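You operate a simulated robot arm through the tools that you are given. There is no shell and no other tool.

The job below is to be done with a simulated robot arm. You get a single attempt, and the scene is never put back.

Task
Set lane three's guide to the width on the lane card and jog dome ten to the end.
Fine: free the guide clamp lever, turn the wheel, clamp again before you jog; use the jog key, hands clear of the lane. Leave the other controls alone.
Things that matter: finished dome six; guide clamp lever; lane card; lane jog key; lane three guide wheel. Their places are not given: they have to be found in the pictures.

The check looks at the end state, three seconds after you hand in, the way a careful person would. Anything else that was tipped, shoved, dropped, spilled or broken makes it a failure.

Robot
A 7-joint arm with a two-finger parallel gripper, fixed in place. Base frame: the origin is at the foot of the arm, x ahead of it, y to its left, z up. Units: mm, rad, N and s.
Its first joint turns from -2.897 to 2.897 rad. Payload 4.4 kg.
The TCP is the grasp point between the finger pads, 23 mm short of the fingertips. In the tool frame z runs along the fingers and y along their closing line. Largest opening 94 mm; finger width 38, thickness 10; the body of the gripper, 54 by 96 mm, starts 39 mm behind the TCP.
Orientation is told as [roll, pitch, yaw] about the base's x, y, z axes, in that order, counted from this pose: with the fingers straight down and closing along the base's y, the tool's x points along the base's -x, its y along +y and its z along -z.

Tools
- The arm moves only by the tool step_arm. Its argument "steps" is a list of rows, each a list of 3 entries, a list of its own where there are three numbers: the turn, a rotation vector about the tool's x, y, z in rad, then the shift along the tool's x, y, z in mm, then the finger opening in mm, from 0 to 94. In form: [[[wx, wy, wz], [x, y, z], grip], ...]. A call has 1 to 20 rows; each row shifts and turns the commanded pose from where the row before left it, along the tool's axes as they then stand. A row lasts 0.2 s, in which the tool goes at most 50 mm and 0.15 rad; a call with a longer step from one row to the next is refused whole, and so is a gripper value outside its range. Where a pose cannot be reached the arm comes as near as it can. A force on the tool above 90 N (or 10 N above the force at the start of the call, whichever is more), or a blocked arm, ends the call early, and 0.2 s more pass. The fingers move at their own pace (about 72 mm/s each) and stop on an object; they squeeze with about 23 N. The grip force told is the motor's: it shows also when the fingers shut on nothing. Time passes only in rows, and 0.2 s behind the last, so rows that do not move let the fingers close. It gives the time, the measured TCP pose, the force on the tool (base axes), the opening and the grip force at its end, in the units of the frame above (readings bear some noise), with the torque about the TCP (base axes, N m) and any sound that the robot's microphone picked up, and new pictures: "pictures" is both (left out), scene, wrist or none.
- Cameras (640 x 400 px; columns grow to the right, rows downward): "scene" is fixed at [221.9, 648.7, 1465.8]; the picture's right is [-0.79, -0.62, 0.00], its down [-0.29, 0.37, -0.88] and it looks along [0.55, -0.69, -0.47] (base axes); focal length 324 px, centre (320, 200). "wrist" rides on the gripper at [86, 16, -75] in the tool frame; the picture's right is [-0.18, 0.98, 0.00], its down [-0.58, -0.11, -0.81] and it looks along [-0.79, -0.15, 0.59] (tool axes); focal length 243 px, centre (320, 200).
- probe_pixels(camera, pixels): for up to 12 pixels [column, row] of the newest picture of that camera ("zoom" is the newest enlarged one), the place [x, y, z] in the base frame of the surface seen there, good to about 2 mm. The clock stands still meanwhile.
- enlarge(camera, box): a new picture of the part [left, top, right, bottom] of that camera's present view, enlarged. The clock stands still meanwhile.
- sign_off(): hands the job in; it is judged then, once.

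Unless the task says otherwise, let go and move clear before handing in.

The tools are called as name(argument=value, ...) on one line, values as JSON. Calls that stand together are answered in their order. step_arm: Moves the arm, as the interface text tells. Its arguments: {"type":"object","properties":{"steps":{"type":"array"},"pictures":{"type":"string","enum":["both","scene","wrist","none"]}},"required":["steps"]} The other tools are called the same way: probe_pixels (camera, pixels) gives the place of the surface under pixels of a picture; enlarge (camera, box) takes an enlarged picture of a part of a camera's view; sign_off () hands the job in.

At the start:

```text
time: 0.0
tool_pos: [760.3, 303.2, 1266.3]
ee_rot: [0.0, -0.001, -0.001]
force: [0.0, -0.2, 0.5]
wrist_torque: [0.01, -0.02, 0.0]
grip_width: 93.8
grip_force: 0.1
```

scene: 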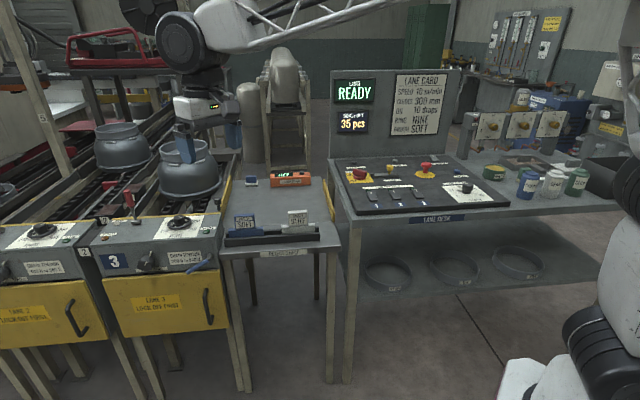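
wrist: 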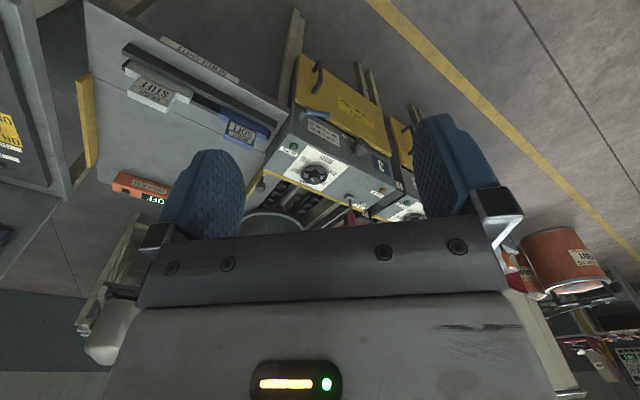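

The scene shows the lane card near (415,105), the lane 3 panel around (160,245) with a wheel-like dial at (180,222), and a lever at (130,200). I'll enlarge these parts to read them before moving.

enlarge(camera="scene", box=[320, 60, 480, 160])

enlarge(camera="scene", box=[80, 180, 240, 280])

enlarge(camera="scene", box=[0, 110, 240, 260])

enlarge(camera="scene", box=[330, 140, 530, 265])

enlarge(camera="wrist", box=[240, 110, 440, 235])

```text
4.00 times, centred on (400, 110) of scene
```

zoom: 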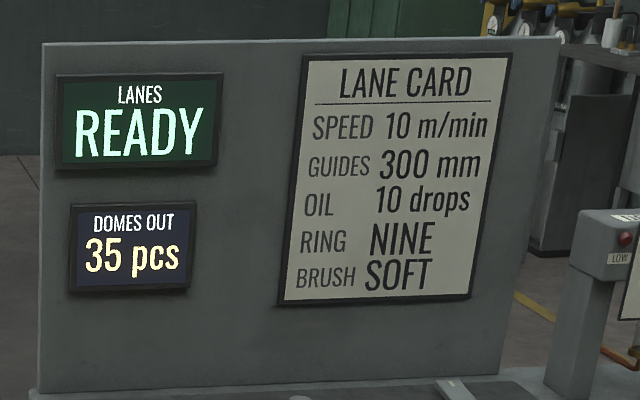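

```text
4.00 times, centred on (160, 230) of scene
```

zoom: 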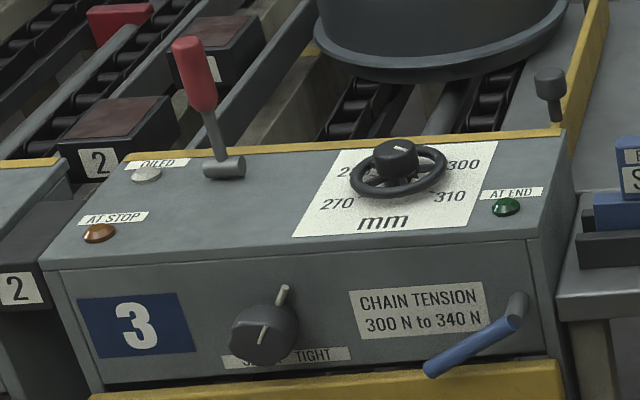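

```text
2.67 times, centred on (120, 185) of scene
```

zoom: 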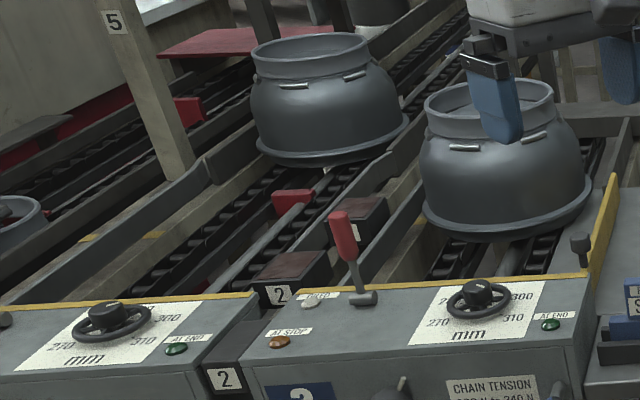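

```text
3.20 times, centred on (430, 202) of scene
```

zoom: 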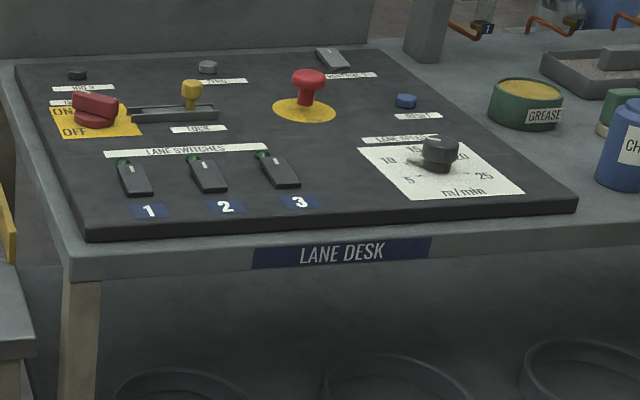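

```text
3.20 times, centred on (340, 172) of wrist
```

zoom: 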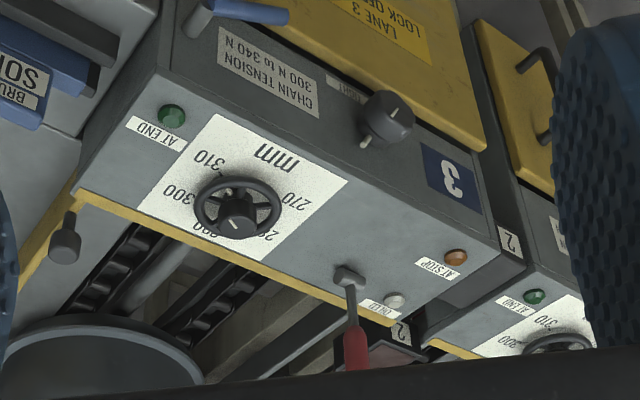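

The lane card reads GUIDES 300 mm. I need to identify the guide clamp lever and the jog key, so I'll enlarge the desk labels and the panel items more closely.

enlarge(camera="scene", box=[340, 150, 420, 200])

enlarge(camera="scene", box=[400, 150, 480, 200])

enlarge(camera="scene", box=[100, 185, 164, 225])

enlarge(camera="scene", box=[155, 195, 235, 245])

enlarge(camera="scene", box=[100, 240, 228, 320])

enlarge(camera="scene", box=[60, 90, 240, 202])

enlarge(camera="scene", box=[210, 160, 350, 260])

```text
8.00 times, centred on (380, 175) of scene
```

zoom: 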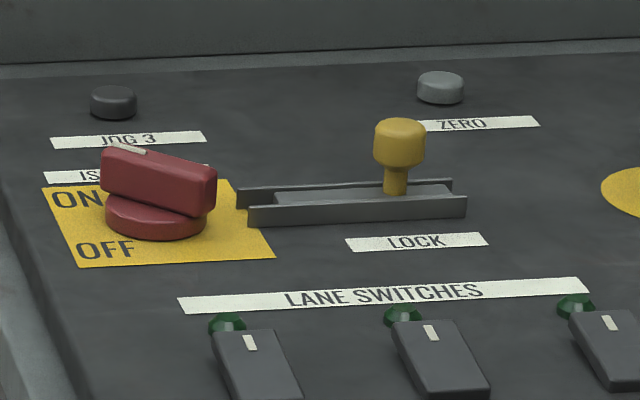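

```text
8.00 times, centred on (440, 175) of scene
```

zoom: 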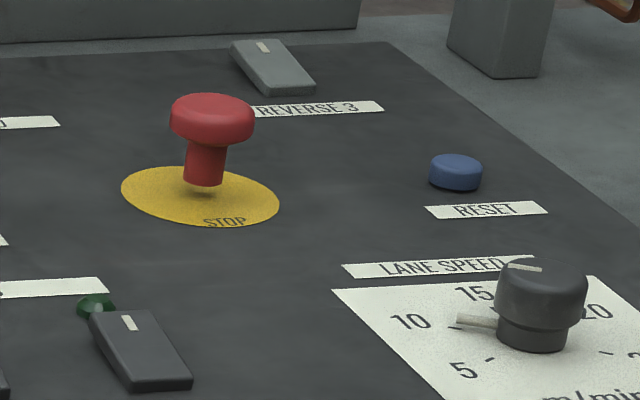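

```text
10.00 times, centred on (132, 205) of scene
```

zoom: 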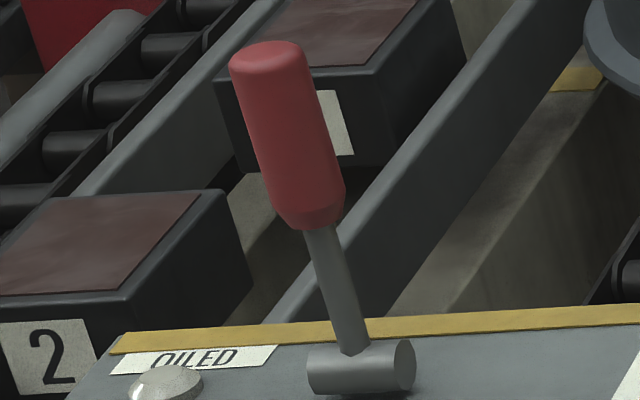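

```text
8.00 times, centred on (195, 220) of scene
```

zoom: 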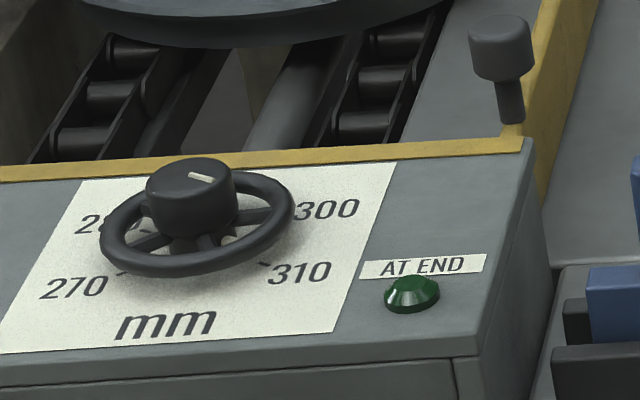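

```text
5.00 times, centred on (164, 280) of scene
```

zoom: 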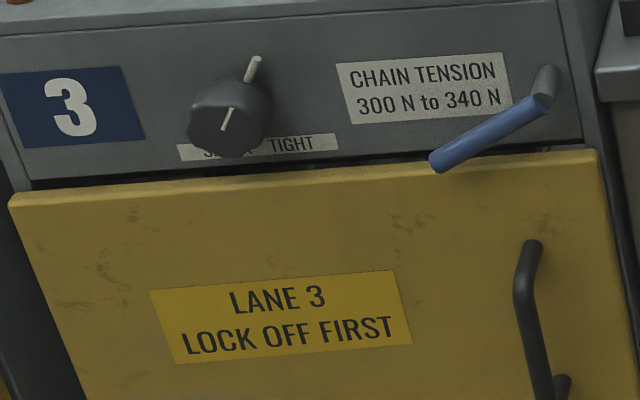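

```text
3.56 times, centred on (150, 146) of scene
```

zoom: 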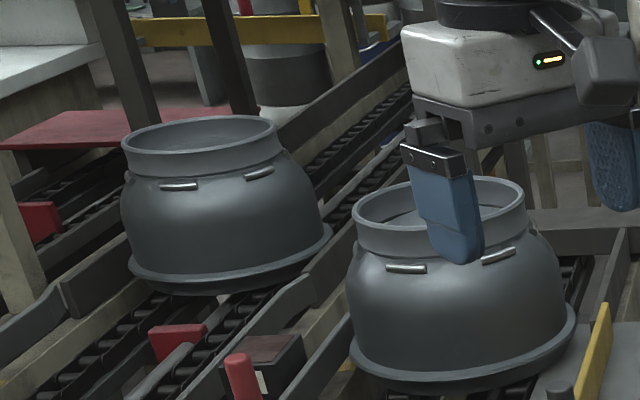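

```text
4.00 times, centred on (280, 210) of scene
```

zoom: 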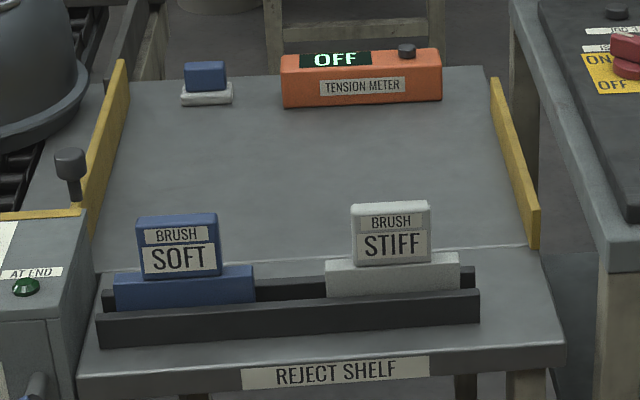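

The JOG 3 key is on the desk at about (354,162), but I still can't tell whether the red lever (130,200) or the blue lever (200,262) is the guide clamp. I'll probe the positions of these items.

probe_pixels(camera="scene", pixels=[[354, 162], [355, 167], [179, 217], [176, 231], [130, 191], [136, 221], [187, 266], [208, 258], [217, 200], [205, 232], [118, 224], [146, 262]])

probe_pixels(camera="scene", pixels=[[190, 150], [190, 195], [160, 180], [215, 175], [122, 130], [95, 245], [230, 215], [205, 300], [340, 210], [360, 175], [240, 232], [385, 172]])

enlarge(camera="scene", box=[0, 190, 112, 260])

enlarge(camera="scene", box=[0, 240, 160, 340])

enlarge(camera="wrist", box=[280, 140, 380, 202])

enlarge(camera="wrist", box=[340, 160, 440, 222])

```text
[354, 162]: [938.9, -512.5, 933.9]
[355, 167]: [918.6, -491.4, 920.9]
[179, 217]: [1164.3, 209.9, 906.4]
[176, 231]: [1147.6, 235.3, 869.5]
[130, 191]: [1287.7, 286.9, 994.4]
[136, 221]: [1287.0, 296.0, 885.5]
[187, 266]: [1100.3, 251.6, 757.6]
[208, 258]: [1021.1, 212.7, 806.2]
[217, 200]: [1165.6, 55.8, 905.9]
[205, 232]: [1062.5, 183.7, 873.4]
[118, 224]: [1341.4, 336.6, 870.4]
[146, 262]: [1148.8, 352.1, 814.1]
```

```text
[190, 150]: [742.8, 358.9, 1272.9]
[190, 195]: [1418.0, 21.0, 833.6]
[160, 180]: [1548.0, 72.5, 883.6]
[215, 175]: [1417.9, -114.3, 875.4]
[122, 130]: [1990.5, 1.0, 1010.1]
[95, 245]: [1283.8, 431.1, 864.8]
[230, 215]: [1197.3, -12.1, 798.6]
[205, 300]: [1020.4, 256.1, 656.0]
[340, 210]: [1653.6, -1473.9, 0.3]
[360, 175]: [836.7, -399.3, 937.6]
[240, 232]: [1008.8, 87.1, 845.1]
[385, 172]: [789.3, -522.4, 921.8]
```

```text
5.71 times, centred on (56, 225) of scene
```

zoom: 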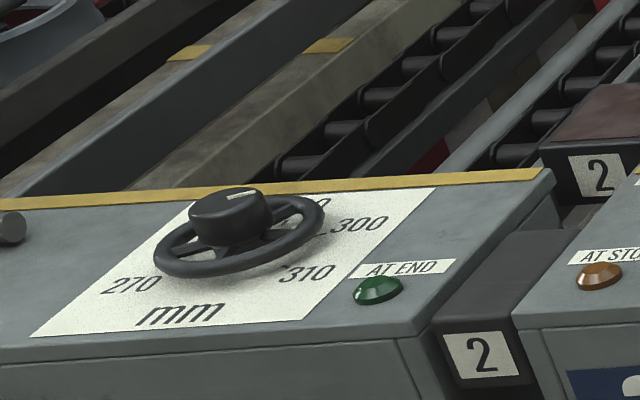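

```text
4.00 times, centred on (80, 290) of scene
```

zoom: 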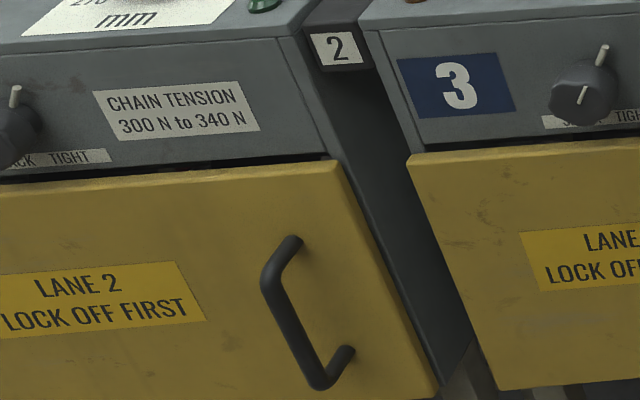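

```text
6.40 times, centred on (330, 171) of wrist
```

zoom: 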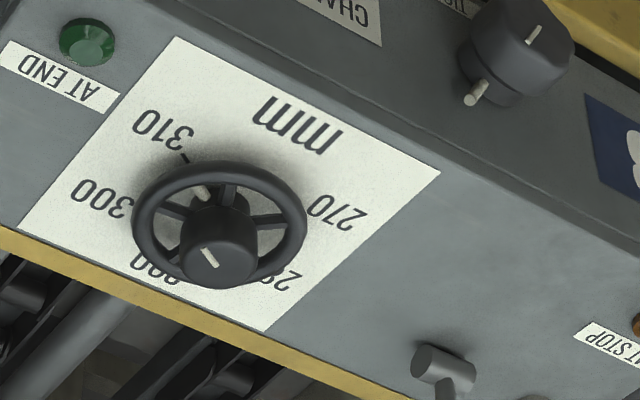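

```text
6.40 times, centred on (390, 191) of wrist
```

zoom: 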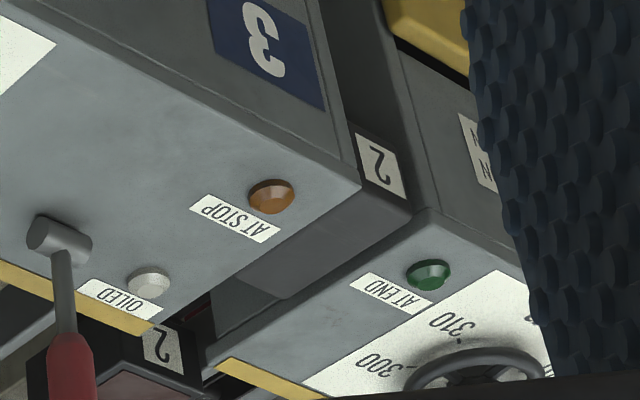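

The panel controls lie beyond 1 m from the base, so reach is a concern and I want to know the arm's geometry. I'll probe arm surfaces at pixels such as (600,320) and (180,40), and the blue and red levers in more detail.

probe_pixels(camera="scene", pixels=[[600, 320], [540, 385], [180, 40], [245, 20], [220, 105], [625, 200], [175, 75], [570, 300], [635, 150], [160, 20], [510, 370], [600, 390]])

enlarge(camera="scene", box=[164, 240, 228, 280])

probe_pixels(camera="zoom", pixels=[[320, 200], [360, 170], [400, 150], [280, 220], [240, 240], [440, 130], [450, 100], [470, 170]])

```text
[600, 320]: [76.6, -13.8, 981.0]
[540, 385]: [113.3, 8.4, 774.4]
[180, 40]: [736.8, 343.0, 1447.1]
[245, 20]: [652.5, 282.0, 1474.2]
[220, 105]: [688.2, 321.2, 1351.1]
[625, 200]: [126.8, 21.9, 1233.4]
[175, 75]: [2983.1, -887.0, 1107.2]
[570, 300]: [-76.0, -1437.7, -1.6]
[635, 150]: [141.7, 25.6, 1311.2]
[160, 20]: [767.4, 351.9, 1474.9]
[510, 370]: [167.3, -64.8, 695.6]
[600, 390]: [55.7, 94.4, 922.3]
```

```text
10.00 times, centred on (196, 260) of scene
```

zoom: 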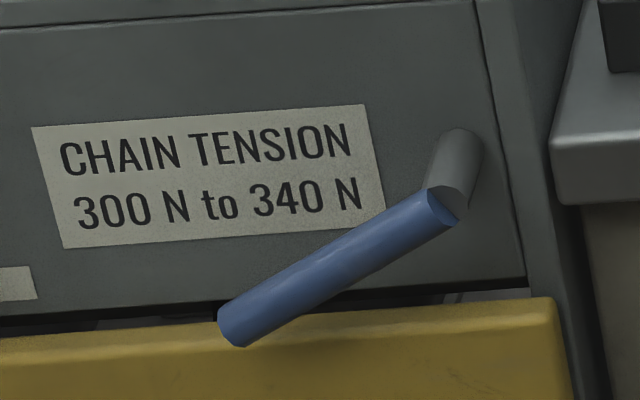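

```text
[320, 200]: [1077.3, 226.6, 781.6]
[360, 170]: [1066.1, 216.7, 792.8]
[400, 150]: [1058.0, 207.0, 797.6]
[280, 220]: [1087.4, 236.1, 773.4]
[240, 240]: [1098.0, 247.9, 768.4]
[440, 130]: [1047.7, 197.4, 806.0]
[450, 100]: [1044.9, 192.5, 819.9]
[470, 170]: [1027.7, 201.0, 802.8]
```

The blue lever (zoom (330,270)) sticks out of a stub on lane 3's front face near the wheel, and the red lever stands next to the OILED lamp. I'll bring the wrist camera nearer, staying high, to read any labels and the wheel's pointer.

step_arm(steps=[[[0, 0, 0], [-30, -11, 29], 94], [[0, 0, 0], [-30, -11, 29], 94], [[0, 0, 0], [-30, -11, 29], 94], [[0, 0, 0], [-30, -10, 29], 94], [[0, 0, 0], [0, 0, 0], 94]], pictures="both")

```text
time: 1.2
tool_pos: [879.7, 257.2, 1151.5]
ee_rot: [0.0, -0.001, 0.0]
force: [-1.1, -0.1, 0.2]
wrist_torque: [0.03, -0.01, -0.03]
grip_width: 94.0
grip_force: 0.1
```

scene: 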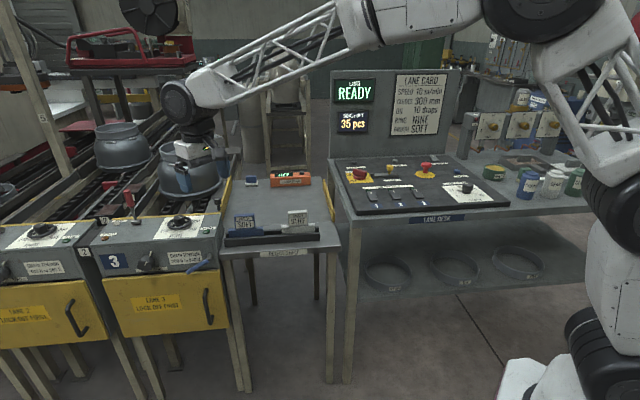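
wrist: 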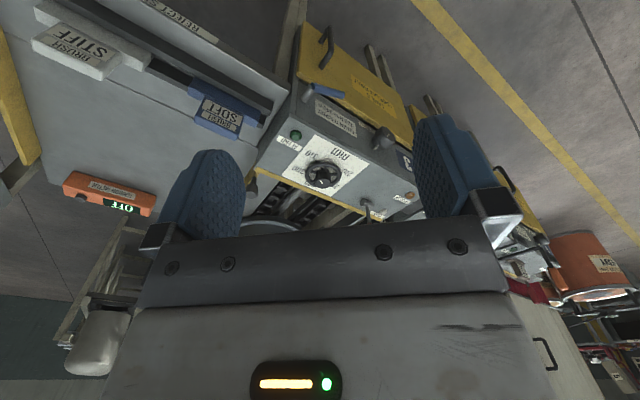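

enlarge(camera="wrist", box=[280, 140, 376, 200])

enlarge(camera="wrist", box=[290, 75, 418, 155])

enlarge(camera="wrist", box=[230, 150, 420, 240])

enlarge(camera="scene", box=[0, 60, 120, 135])

```text
6.67 times, centred on (328, 170) of wrist
```

zoom: 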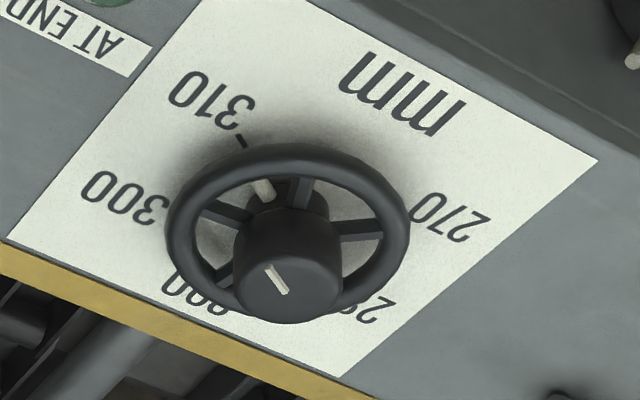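

```text
5.00 times, centred on (354, 115) of wrist
```

zoom: 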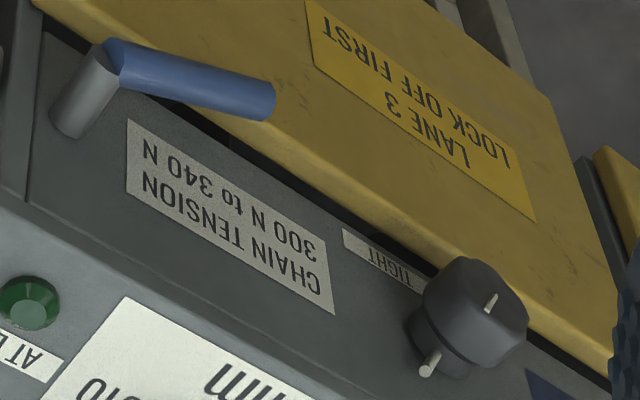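

```text
3.37 times, centred on (325, 195) of wrist
```

zoom: 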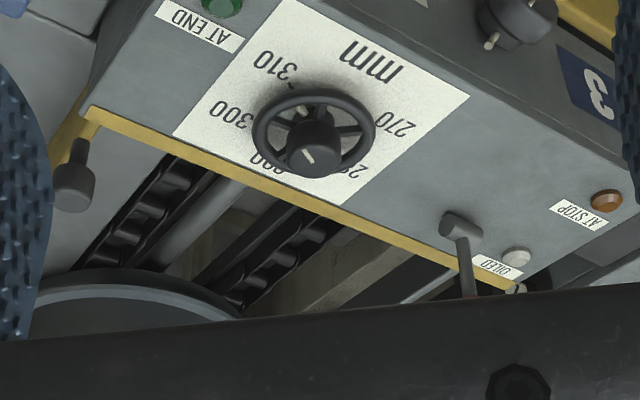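

```text
5.33 times, centred on (60, 98) of scene
```

zoom: 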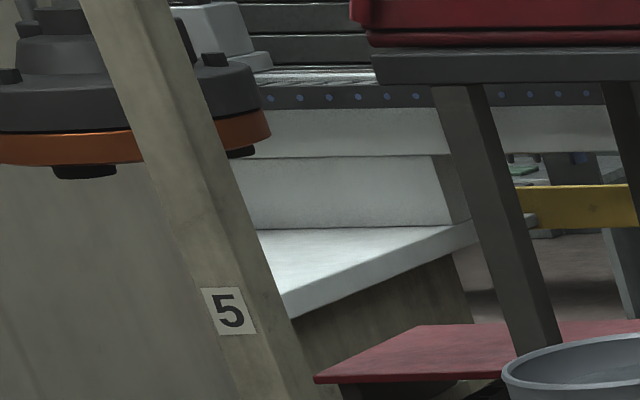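

The wheel's pointer now lies close to 310, and the card calls for 300, so it must turn counterclockwise as seen from above. I'll take clean probes of the panel faces, the wheel and the blue lever to build the geometry.

enlarge(camera="scene", box=[164, 240, 228, 280])

probe_pixels(camera="zoom", pixels=[[450, 140], [445, 165], [442, 205], [425, 205], [400, 225], [350, 255], [300, 290], [250, 320], [235, 335], [300, 60], [500, 250], [100, 270]])

enlarge(camera="wrist", box=[280, 140, 376, 200])

probe_pixels(camera="zoom", pixels=[[240, 141], [170, 215], [560, 165], [205, 0], [10, 240], [340, 372], [185, 220], [300, 152], [398, 210], [310, 315], [288, 262], [262, 188]])

```text
10.00 times, centred on (196, 260) of scene
```

zoom: 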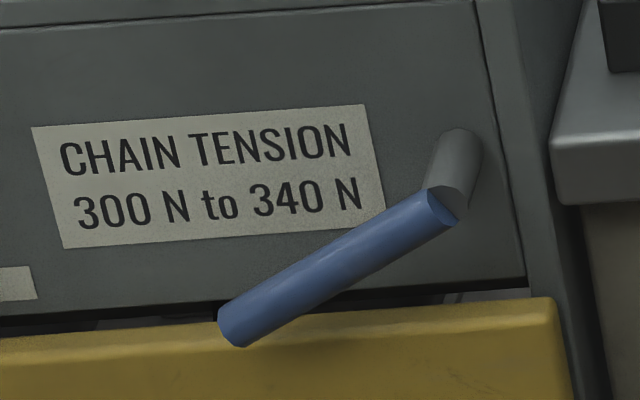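

```text
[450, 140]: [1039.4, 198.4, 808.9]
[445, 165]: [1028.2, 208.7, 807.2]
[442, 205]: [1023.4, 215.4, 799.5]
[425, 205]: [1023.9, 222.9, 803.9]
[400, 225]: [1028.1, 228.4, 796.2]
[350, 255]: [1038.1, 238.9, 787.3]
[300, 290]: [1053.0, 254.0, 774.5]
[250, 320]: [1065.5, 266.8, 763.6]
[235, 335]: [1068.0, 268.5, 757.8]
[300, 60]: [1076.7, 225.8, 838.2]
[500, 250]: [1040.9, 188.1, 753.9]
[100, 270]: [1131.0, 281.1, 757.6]
```

```text
6.67 times, centred on (328, 170) of wrist
```

zoom: 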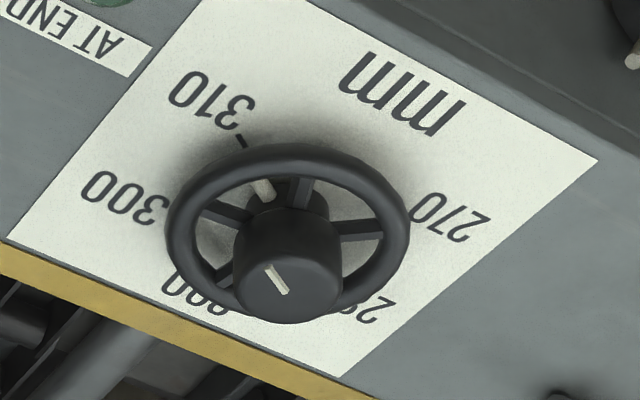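

```text
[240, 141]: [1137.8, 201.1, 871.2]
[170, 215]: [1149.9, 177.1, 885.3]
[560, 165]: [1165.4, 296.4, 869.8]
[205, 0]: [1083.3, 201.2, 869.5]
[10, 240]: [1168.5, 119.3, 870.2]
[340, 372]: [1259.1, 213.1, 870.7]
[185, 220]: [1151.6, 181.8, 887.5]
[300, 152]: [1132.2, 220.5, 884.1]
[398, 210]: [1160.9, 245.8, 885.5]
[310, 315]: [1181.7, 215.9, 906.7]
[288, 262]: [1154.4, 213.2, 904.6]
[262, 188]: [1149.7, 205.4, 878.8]
```

The panel top is at z≈870, the wheel centre is near (1167,210) with the rim at z≈885, and the blue lever pivots near (1030,205,806) and hangs down-left. Before planning I'll probe the arm itself to estimate its reach.

probe_pixels(camera="scene", pixels=[[620, 210], [545, 15], [180, 95], [188, 150], [600, 335], [610, 275], [215, 85], [460, 15], [590, 140], [190, 125], [575, 110], [390, 20]])

enlarge(camera="wrist", box=[296, 150, 360, 190])

enlarge(camera="scene", box=[480, 0, 640, 100])

enlarge(camera="scene", box=[480, 180, 640, 400])

enlarge(camera="scene", box=[140, 60, 268, 200])

```text
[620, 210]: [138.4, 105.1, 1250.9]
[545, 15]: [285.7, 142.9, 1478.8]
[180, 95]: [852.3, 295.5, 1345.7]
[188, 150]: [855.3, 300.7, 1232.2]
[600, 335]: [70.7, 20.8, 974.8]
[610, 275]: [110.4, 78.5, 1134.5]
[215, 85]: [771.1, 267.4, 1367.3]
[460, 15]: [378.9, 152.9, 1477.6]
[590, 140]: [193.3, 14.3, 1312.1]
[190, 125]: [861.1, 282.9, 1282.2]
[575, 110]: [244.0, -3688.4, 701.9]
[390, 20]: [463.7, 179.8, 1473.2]
```

```text
10.00 times, centred on (328, 170) of wrist
```

zoom: 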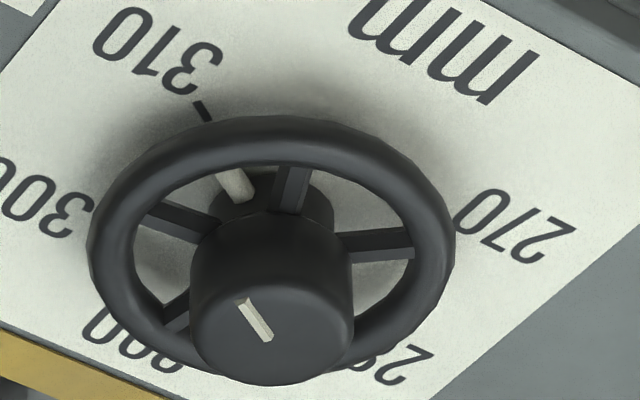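

```text
4.00 times, centred on (560, 50) of scene
```

zoom: 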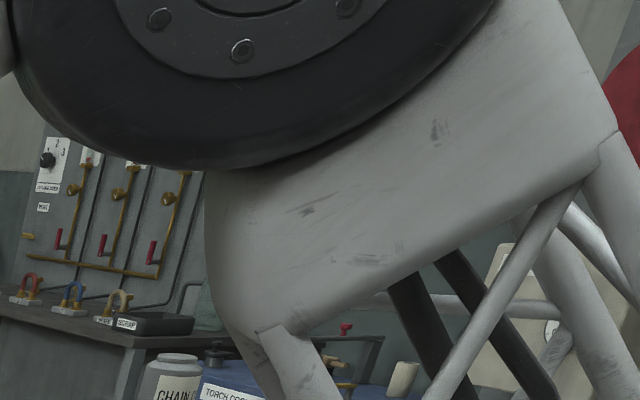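

```text
1.82 times, centred on (560, 290) of scene
```

zoom: 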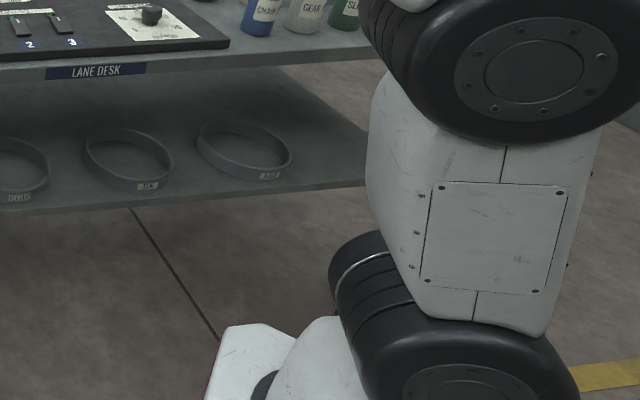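

```text
2.86 times, centred on (204, 130) of scene
```

zoom: 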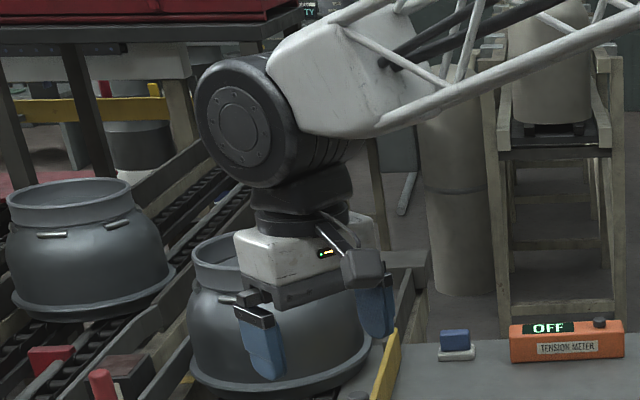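

The wrist drum sits about 195 mm above the TCP, so tilting the tool outward should extend the reach past 980 mm. To keep the camera on top when the tool is tilted outward, I'll first turn the hand about its own axis, here in free air.

step_arm(steps=[[[0, 0, 0.15], [0, 0, 0], 94], [[0, 0, 0.15], [0, 0, 0], 94], [[0, 0, 0.15], [0, 0, 0], 94], [[0, 0, 0.15], [0, 0, 0], 94], [[0, 0, 0.15], [0, 0, 0], 94], [[0, 0, 0.15], [0, 0, 0], 94], [[0, 0, 0.15], [0, 0, 0], 94], [[0, 0, 0.15], [0, 0, 0], 94], [[0, 0, 0.15], [0, 0, 0], 94], [[0, 0, 0.15], [0, 0, 0], 94], [[0, 0, 0.15], [0, 0, 0], 94], [[0, 0, 0.15], [0, 0, 0], 94], [[0, 0, 0.15], [0, 0, 0], 94], [[0, 0, 0.15], [0, 0, 0], 94], [[0, 0, 0.15], [0, 0, 0], 94], [[0, 0, 0.15], [0, 0, 0], 94], [[0, 0, 0.15], [0, 0, 0], 94], [[0, 0, 0.15], [0, 0, 0], 94]], pictures="both")

```text
time: 5.0
tool_pos: [878.8, 259.6, 1150.9]
ee_rot: [0.0, 0.003, -2.701]
force: [-0.1, 1.0, -0.1]
wrist_torque: [0.01, 0.01, -0.02]
grip_width: 93.9
grip_force: 0.2
```

scene: 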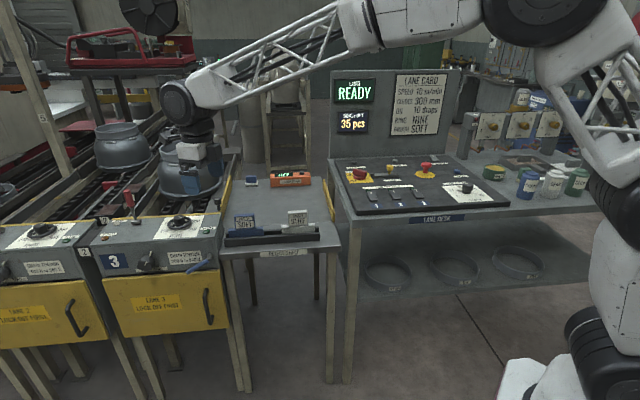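
wrist: 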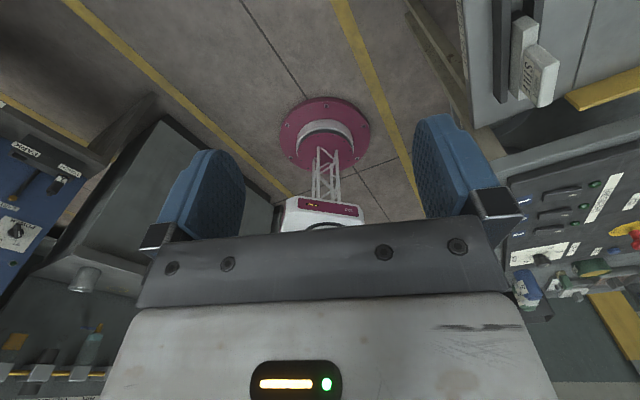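

The hand turned to yaw -2.70 without trouble and the camera now sits on the outer side. Next I'll tilt the tool outward by 0.9 rad to put the camera on top, then check the reach and look along the lanes.

step_arm(steps=[[[0, 0.15, 0], [0, 0, 0], 94], [[0, 0.15, 0], [0, 0, 0], 94], [[0, 0.15, 0], [0, 0, 0], 94], [[0, 0.15, 0], [0, 0, 0], 94], [[0, 0.15, 0], [0, 0, 0], 94], [[0, 0.15, 0], [0, 0, 0], 94], [[0, 0, 0], [0, 0, 0], 94]], pictures="both")

```text
time: 6.6
tool_pos: [880.1, 261.1, 1149.2]
ee_rot: [0.001, 0.901, -2.701]
force: [0.4, 0.4, 0.3]
wrist_torque: [-0.02, -0.04, 0.02]
grip_width: 93.8
grip_force: 0.1
```

scene: 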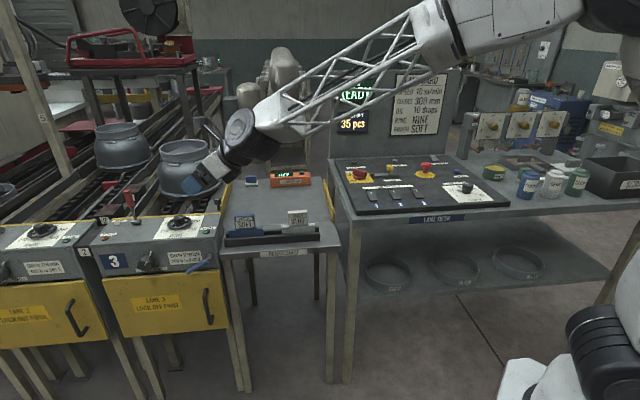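
wrist: 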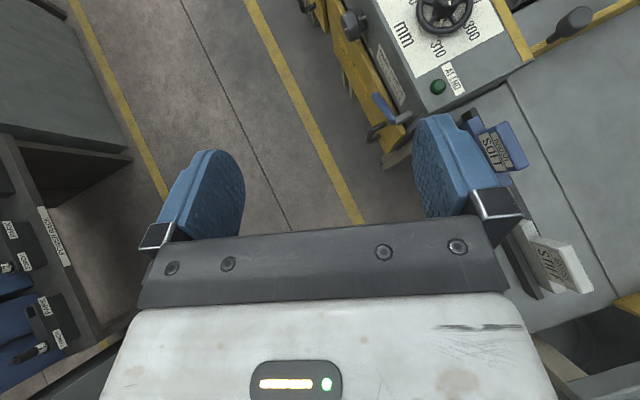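

The tilt reached 0.90 rad with the camera on top, and the wheel now shows at (445,10) in the wrist view. I'll swing the heading clockwise about the vertical by 0.75 rad so the tool faces the panel and the camera sees the lanes.

step_arm(steps=[[[-0.1175, 0, 0.0933], [0, 0, 0], 94], [[-0.1175, 0, 0.0933], [0, 0, 0], 94], [[-0.1175, 0, 0.0933], [0, 0, 0], 94], [[-0.1175, 0, 0.0933], [0, 0, 0], 94], [[-0.1175, 0, 0.0933], [0, 0, 0], 94], [[0, 0, 0], [0, 0, 0], 94]], pictures="both")

```text
time: 8.0
tool_pos: [890.4, 261.9, 1167.5]
ee_rot: [0.016, 0.974, -3.02]
force: [-0.9, -0.8, 0.0]
wrist_torque: [0.01, -0.06, -0.05]
grip_width: 93.9
grip_force: 0.1
out of reach, approached as far as the arm can: row 1, 2, 3, 4, 5
```

scene: 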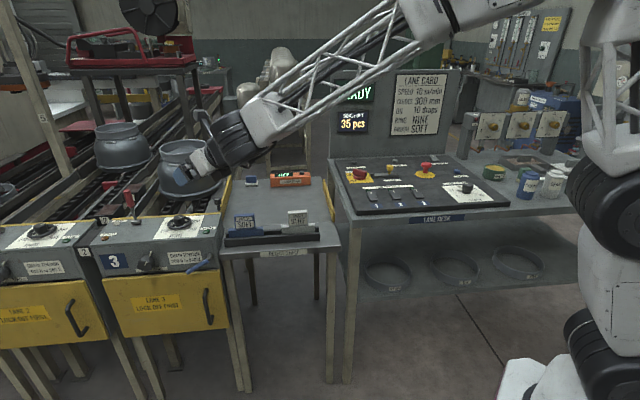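
wrist: 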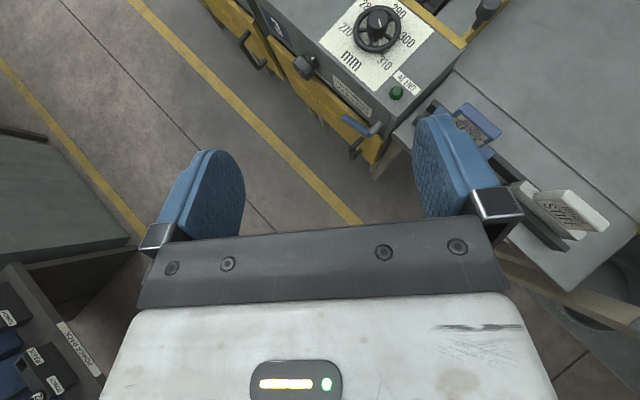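

The heading stopped at about 7° (yaw -3.02), so I'll bring the command back to yaw -2.95 and tilt further to about 1.4 rad. That lets me test how far out the tool can reach with the camera on top.

step_arm(steps=[[[0.0979, 0, -0.0778], [0, 0, 0], 94], [[0.0979, 0, -0.0778], [0, 0, 0], 94], [[0.0979, 0, -0.0778], [0, 0, 0], 94], [[0.0979, 0, -0.0778], [0, 0, 0], 94], [[0, 0.125, 0], [0, 0, 0], 94], [[0, 0.125, 0], [0, 0, 0], 94], [[0, 0.125, 0], [0, 0, 0], 94], [[0, 0.125, 0], [0, 0, 0], 94], [[0, 0, 0], [0, 0, 0], 94]], pictures="wrist")

```text
time: 10.0
tool_pos: [889.4, 260.2, 1165.9]
ee_rot: [0.278, 1.478, -2.348]
force: [0.6, 0.4, -0.2]
wrist_torque: [-0.01, 0.0, -0.02]
grip_width: 94.0
grip_force: 0.1
out of reach, approached as far as the arm can: row 2
```

wrist: 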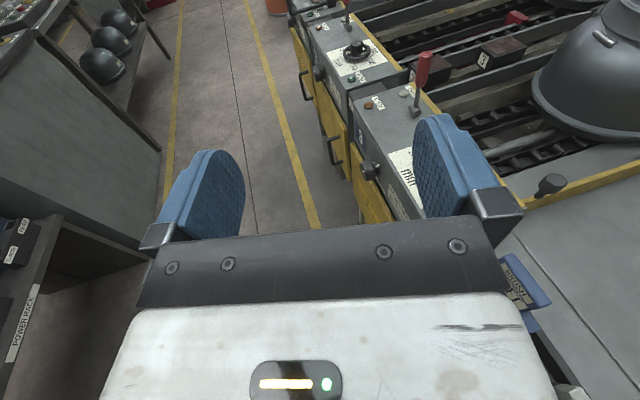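

The tool is now nearly level (heading about 29°), and the wrist view shows red levers on both lane 2 and lane 3, for instance at (420,75). I'll enlarge this view to read labels and dome numbers.

enlarge(camera="wrist", box=[290, 0, 450, 100])

enlarge(camera="wrist", box=[320, 80, 480, 220])

enlarge(camera="wrist", box=[440, 0, 640, 200])

```text
4.00 times, centred on (370, 50) of wrist
```

zoom: 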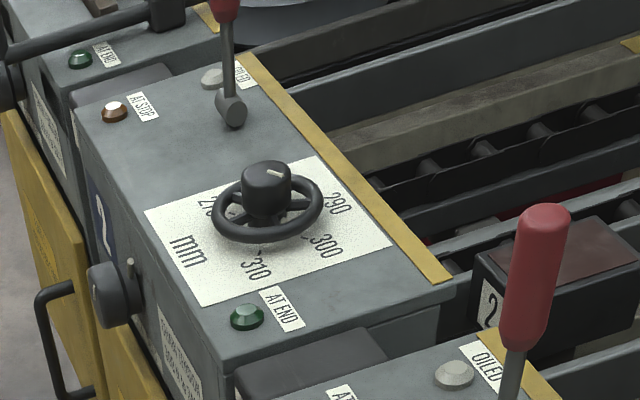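

```text
2.86 times, centred on (400, 150) of wrist
```

zoom: 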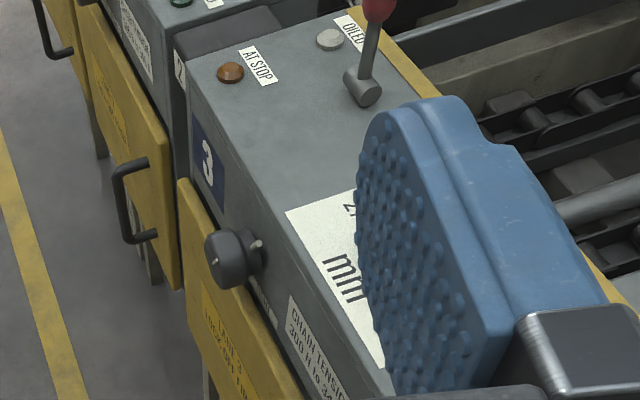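

```text
2.00 times, centred on (540, 100) of wrist
```

zoom: 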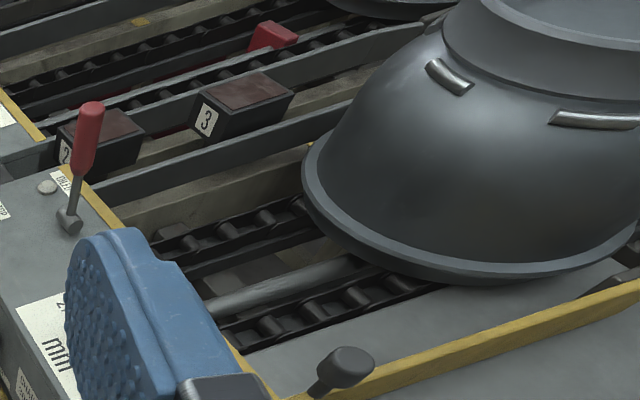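

Two candidates remain for the clamp: the blue lever on the front face and a small dark knobbed lever at the rail corner (zoom (340,370)). I'll bring the camera down and to the right to look at both closely.

step_arm(steps=[[[-0.1494, 0, 0.0134], [0, 0, 0], 94], [[-0.1494, 0, 0.0134], [0, 0, 0], 94], [[0, 0, 0], [-25.5, 30, 11.3], 94], [[0, 0, 0], [-25.5, 30, 11.3], 94], [[0, 0, 0], [-25.5, 30, 11.3], 94], [[0, 0, 0], [-25.5, 30, 11.3], 94], [[0, 0, 0], [0, 0, 0], 94]], pictures="both")

```text
time: 11.6
tool_pos: [976.1, 125.7, 1080.2]
ee_rot: [0.205, 1.467, -2.626]
force: [0.2, 0.6, 0.0]
wrist_torque: [0.01, -0.01, -0.03]
grip_width: 93.9
grip_force: 0.1
out of reach, approached as far as the arm can: row 1, 2
```

scene: 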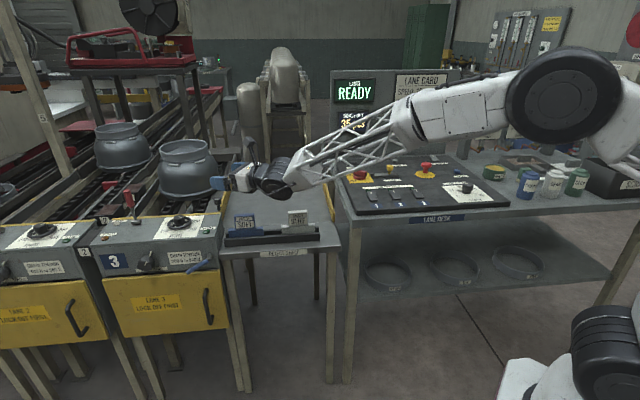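
wrist: 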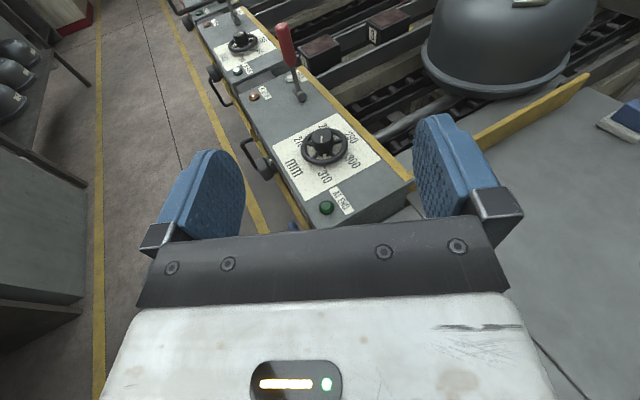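

The scene view of lane 3 is clearer now, with the small dark lever near (217,200). I'll enlarge it, the domes, and the wheel in the wrist view at (322,145).

enlarge(camera="scene", box=[190, 180, 254, 220])

enlarge(camera="scene", box=[80, 100, 240, 200])

enlarge(camera="wrist", box=[260, 90, 420, 220])

enlarge(camera="wrist", box=[340, 0, 640, 180])

enlarge(camera="scene", box=[0, 130, 60, 240])

```text
10.00 times, centred on (222, 200) of scene
```

zoom: 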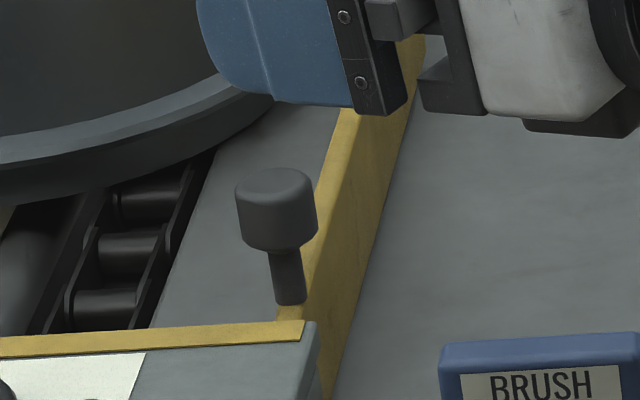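

```text
4.00 times, centred on (160, 150) of scene
```

zoom: 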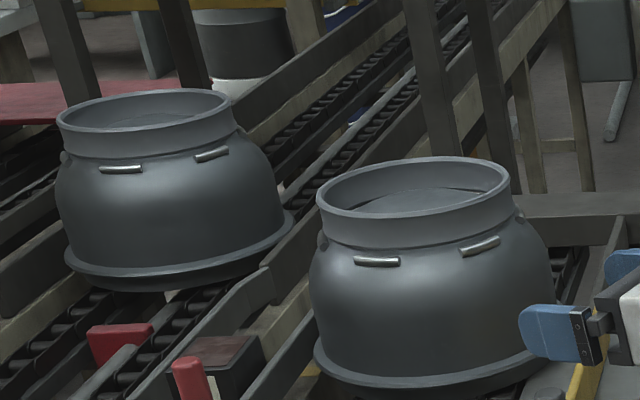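

```text
3.08 times, centred on (340, 155) of wrist
```

zoom: 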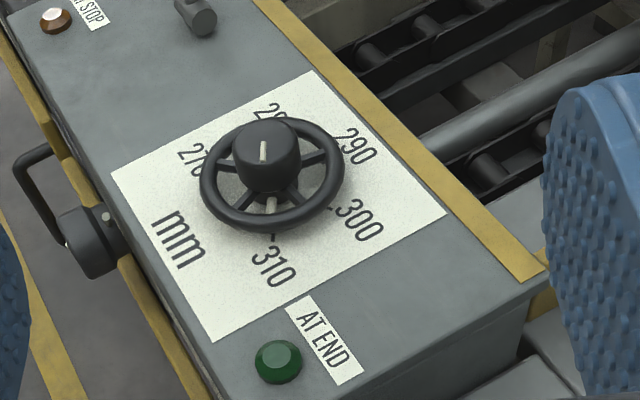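

```text
2.13 times, centred on (490, 90) of wrist
```

zoom: 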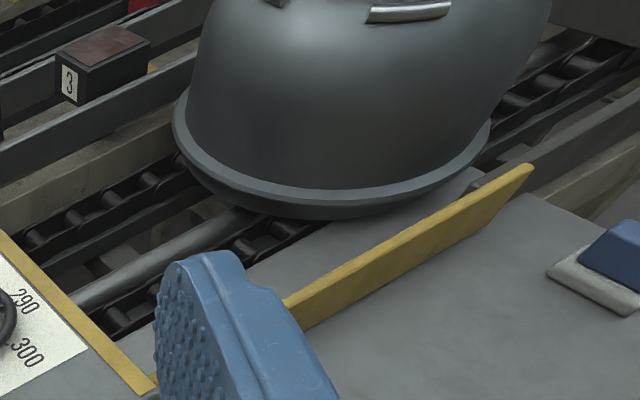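

```text
3.64 times, centred on (30, 185) of scene
```

zoom: 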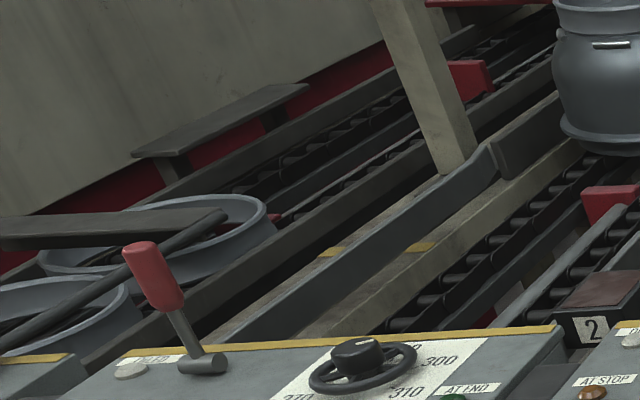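

The wheel's pointer now clearly lines up with the 310 tick (zoom (272,205)), and 300 is one tick counterclockwise. I'll shift right to see the small dark object at the rail corner, which may be a sensor rather than a lever.

step_arm(steps=[[[0, 0, 0], [0, 38, 0], 94], [[0, 0, 0], [0, 38, 0], 94], [[0, 0, 0], [0, 38, 0], 94], [[0, 0, 0], [0, 0, 0], 94]], pictures="both")

```text
time: 12.6
tool_pos: [1012.5, 17.1, 1082.8]
ee_rot: [0.207, 1.467, -2.627]
force: [0.4, 0.5, -0.5]
wrist_torque: [-0.01, -0.02, 0.01]
grip_width: 94.2
grip_force: 0.0
```

scene: 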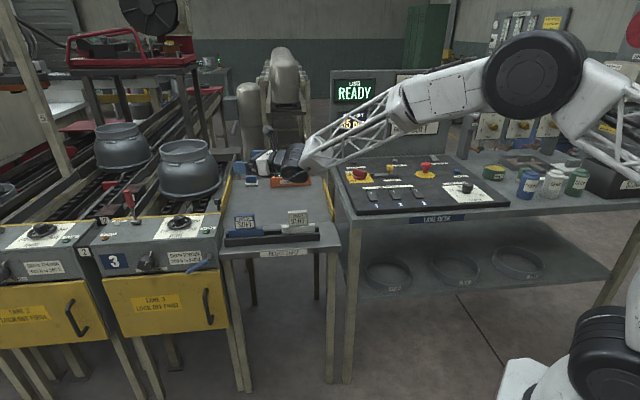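
wrist: 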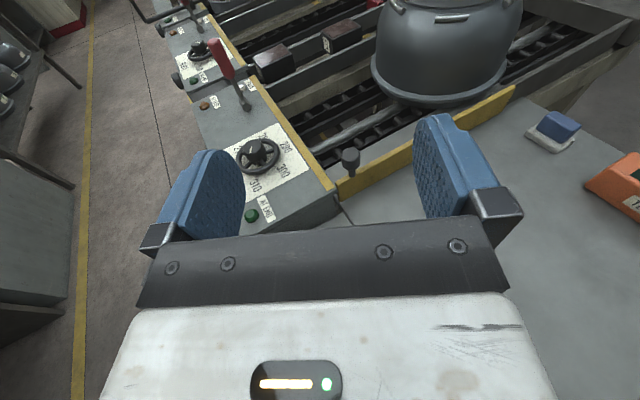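

enlarge(camera="wrist", box=[310, 135, 400, 205])

probe_pixels(camera="zoom", pixels=[[280, 150], [270, 260], [265, 300], [160, 350], [400, 300], [200, 200]])

enlarge(camera="wrist", box=[200, 30, 540, 200])

enlarge(camera="scene", box=[190, 180, 254, 220])

enlarge(camera="scene", box=[100, 120, 230, 215])

```text
5.71 times, centred on (355, 170) of wrist
```

zoom: 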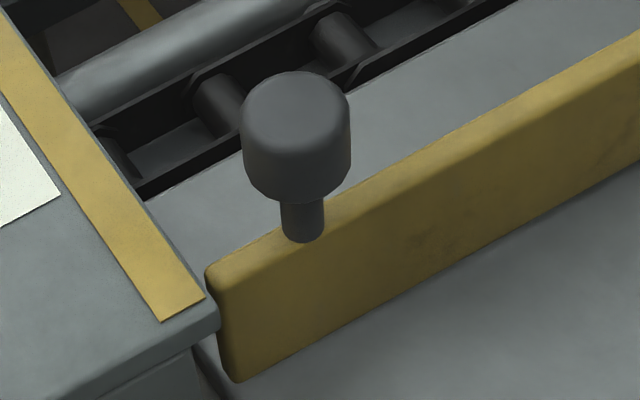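

```text
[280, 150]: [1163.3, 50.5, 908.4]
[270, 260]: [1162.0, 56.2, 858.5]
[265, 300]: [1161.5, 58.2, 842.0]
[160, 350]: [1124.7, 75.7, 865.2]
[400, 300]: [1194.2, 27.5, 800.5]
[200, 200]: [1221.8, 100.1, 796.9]
```

```text
1.88 times, centred on (370, 115) of wrist
```

zoom: 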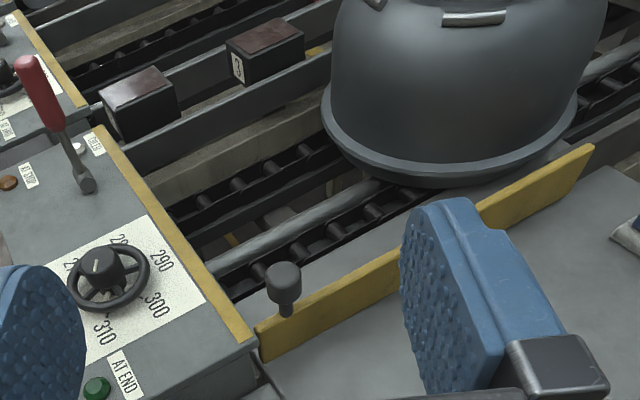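

```text
10.00 times, centred on (222, 200) of scene
```

zoom: 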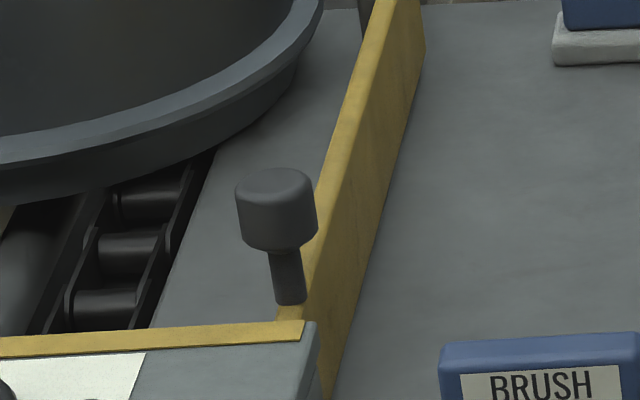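

```text
4.21 times, centred on (165, 168) of scene
```

zoom: 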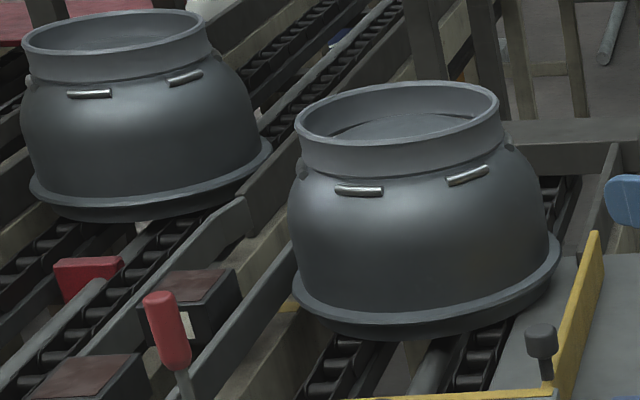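

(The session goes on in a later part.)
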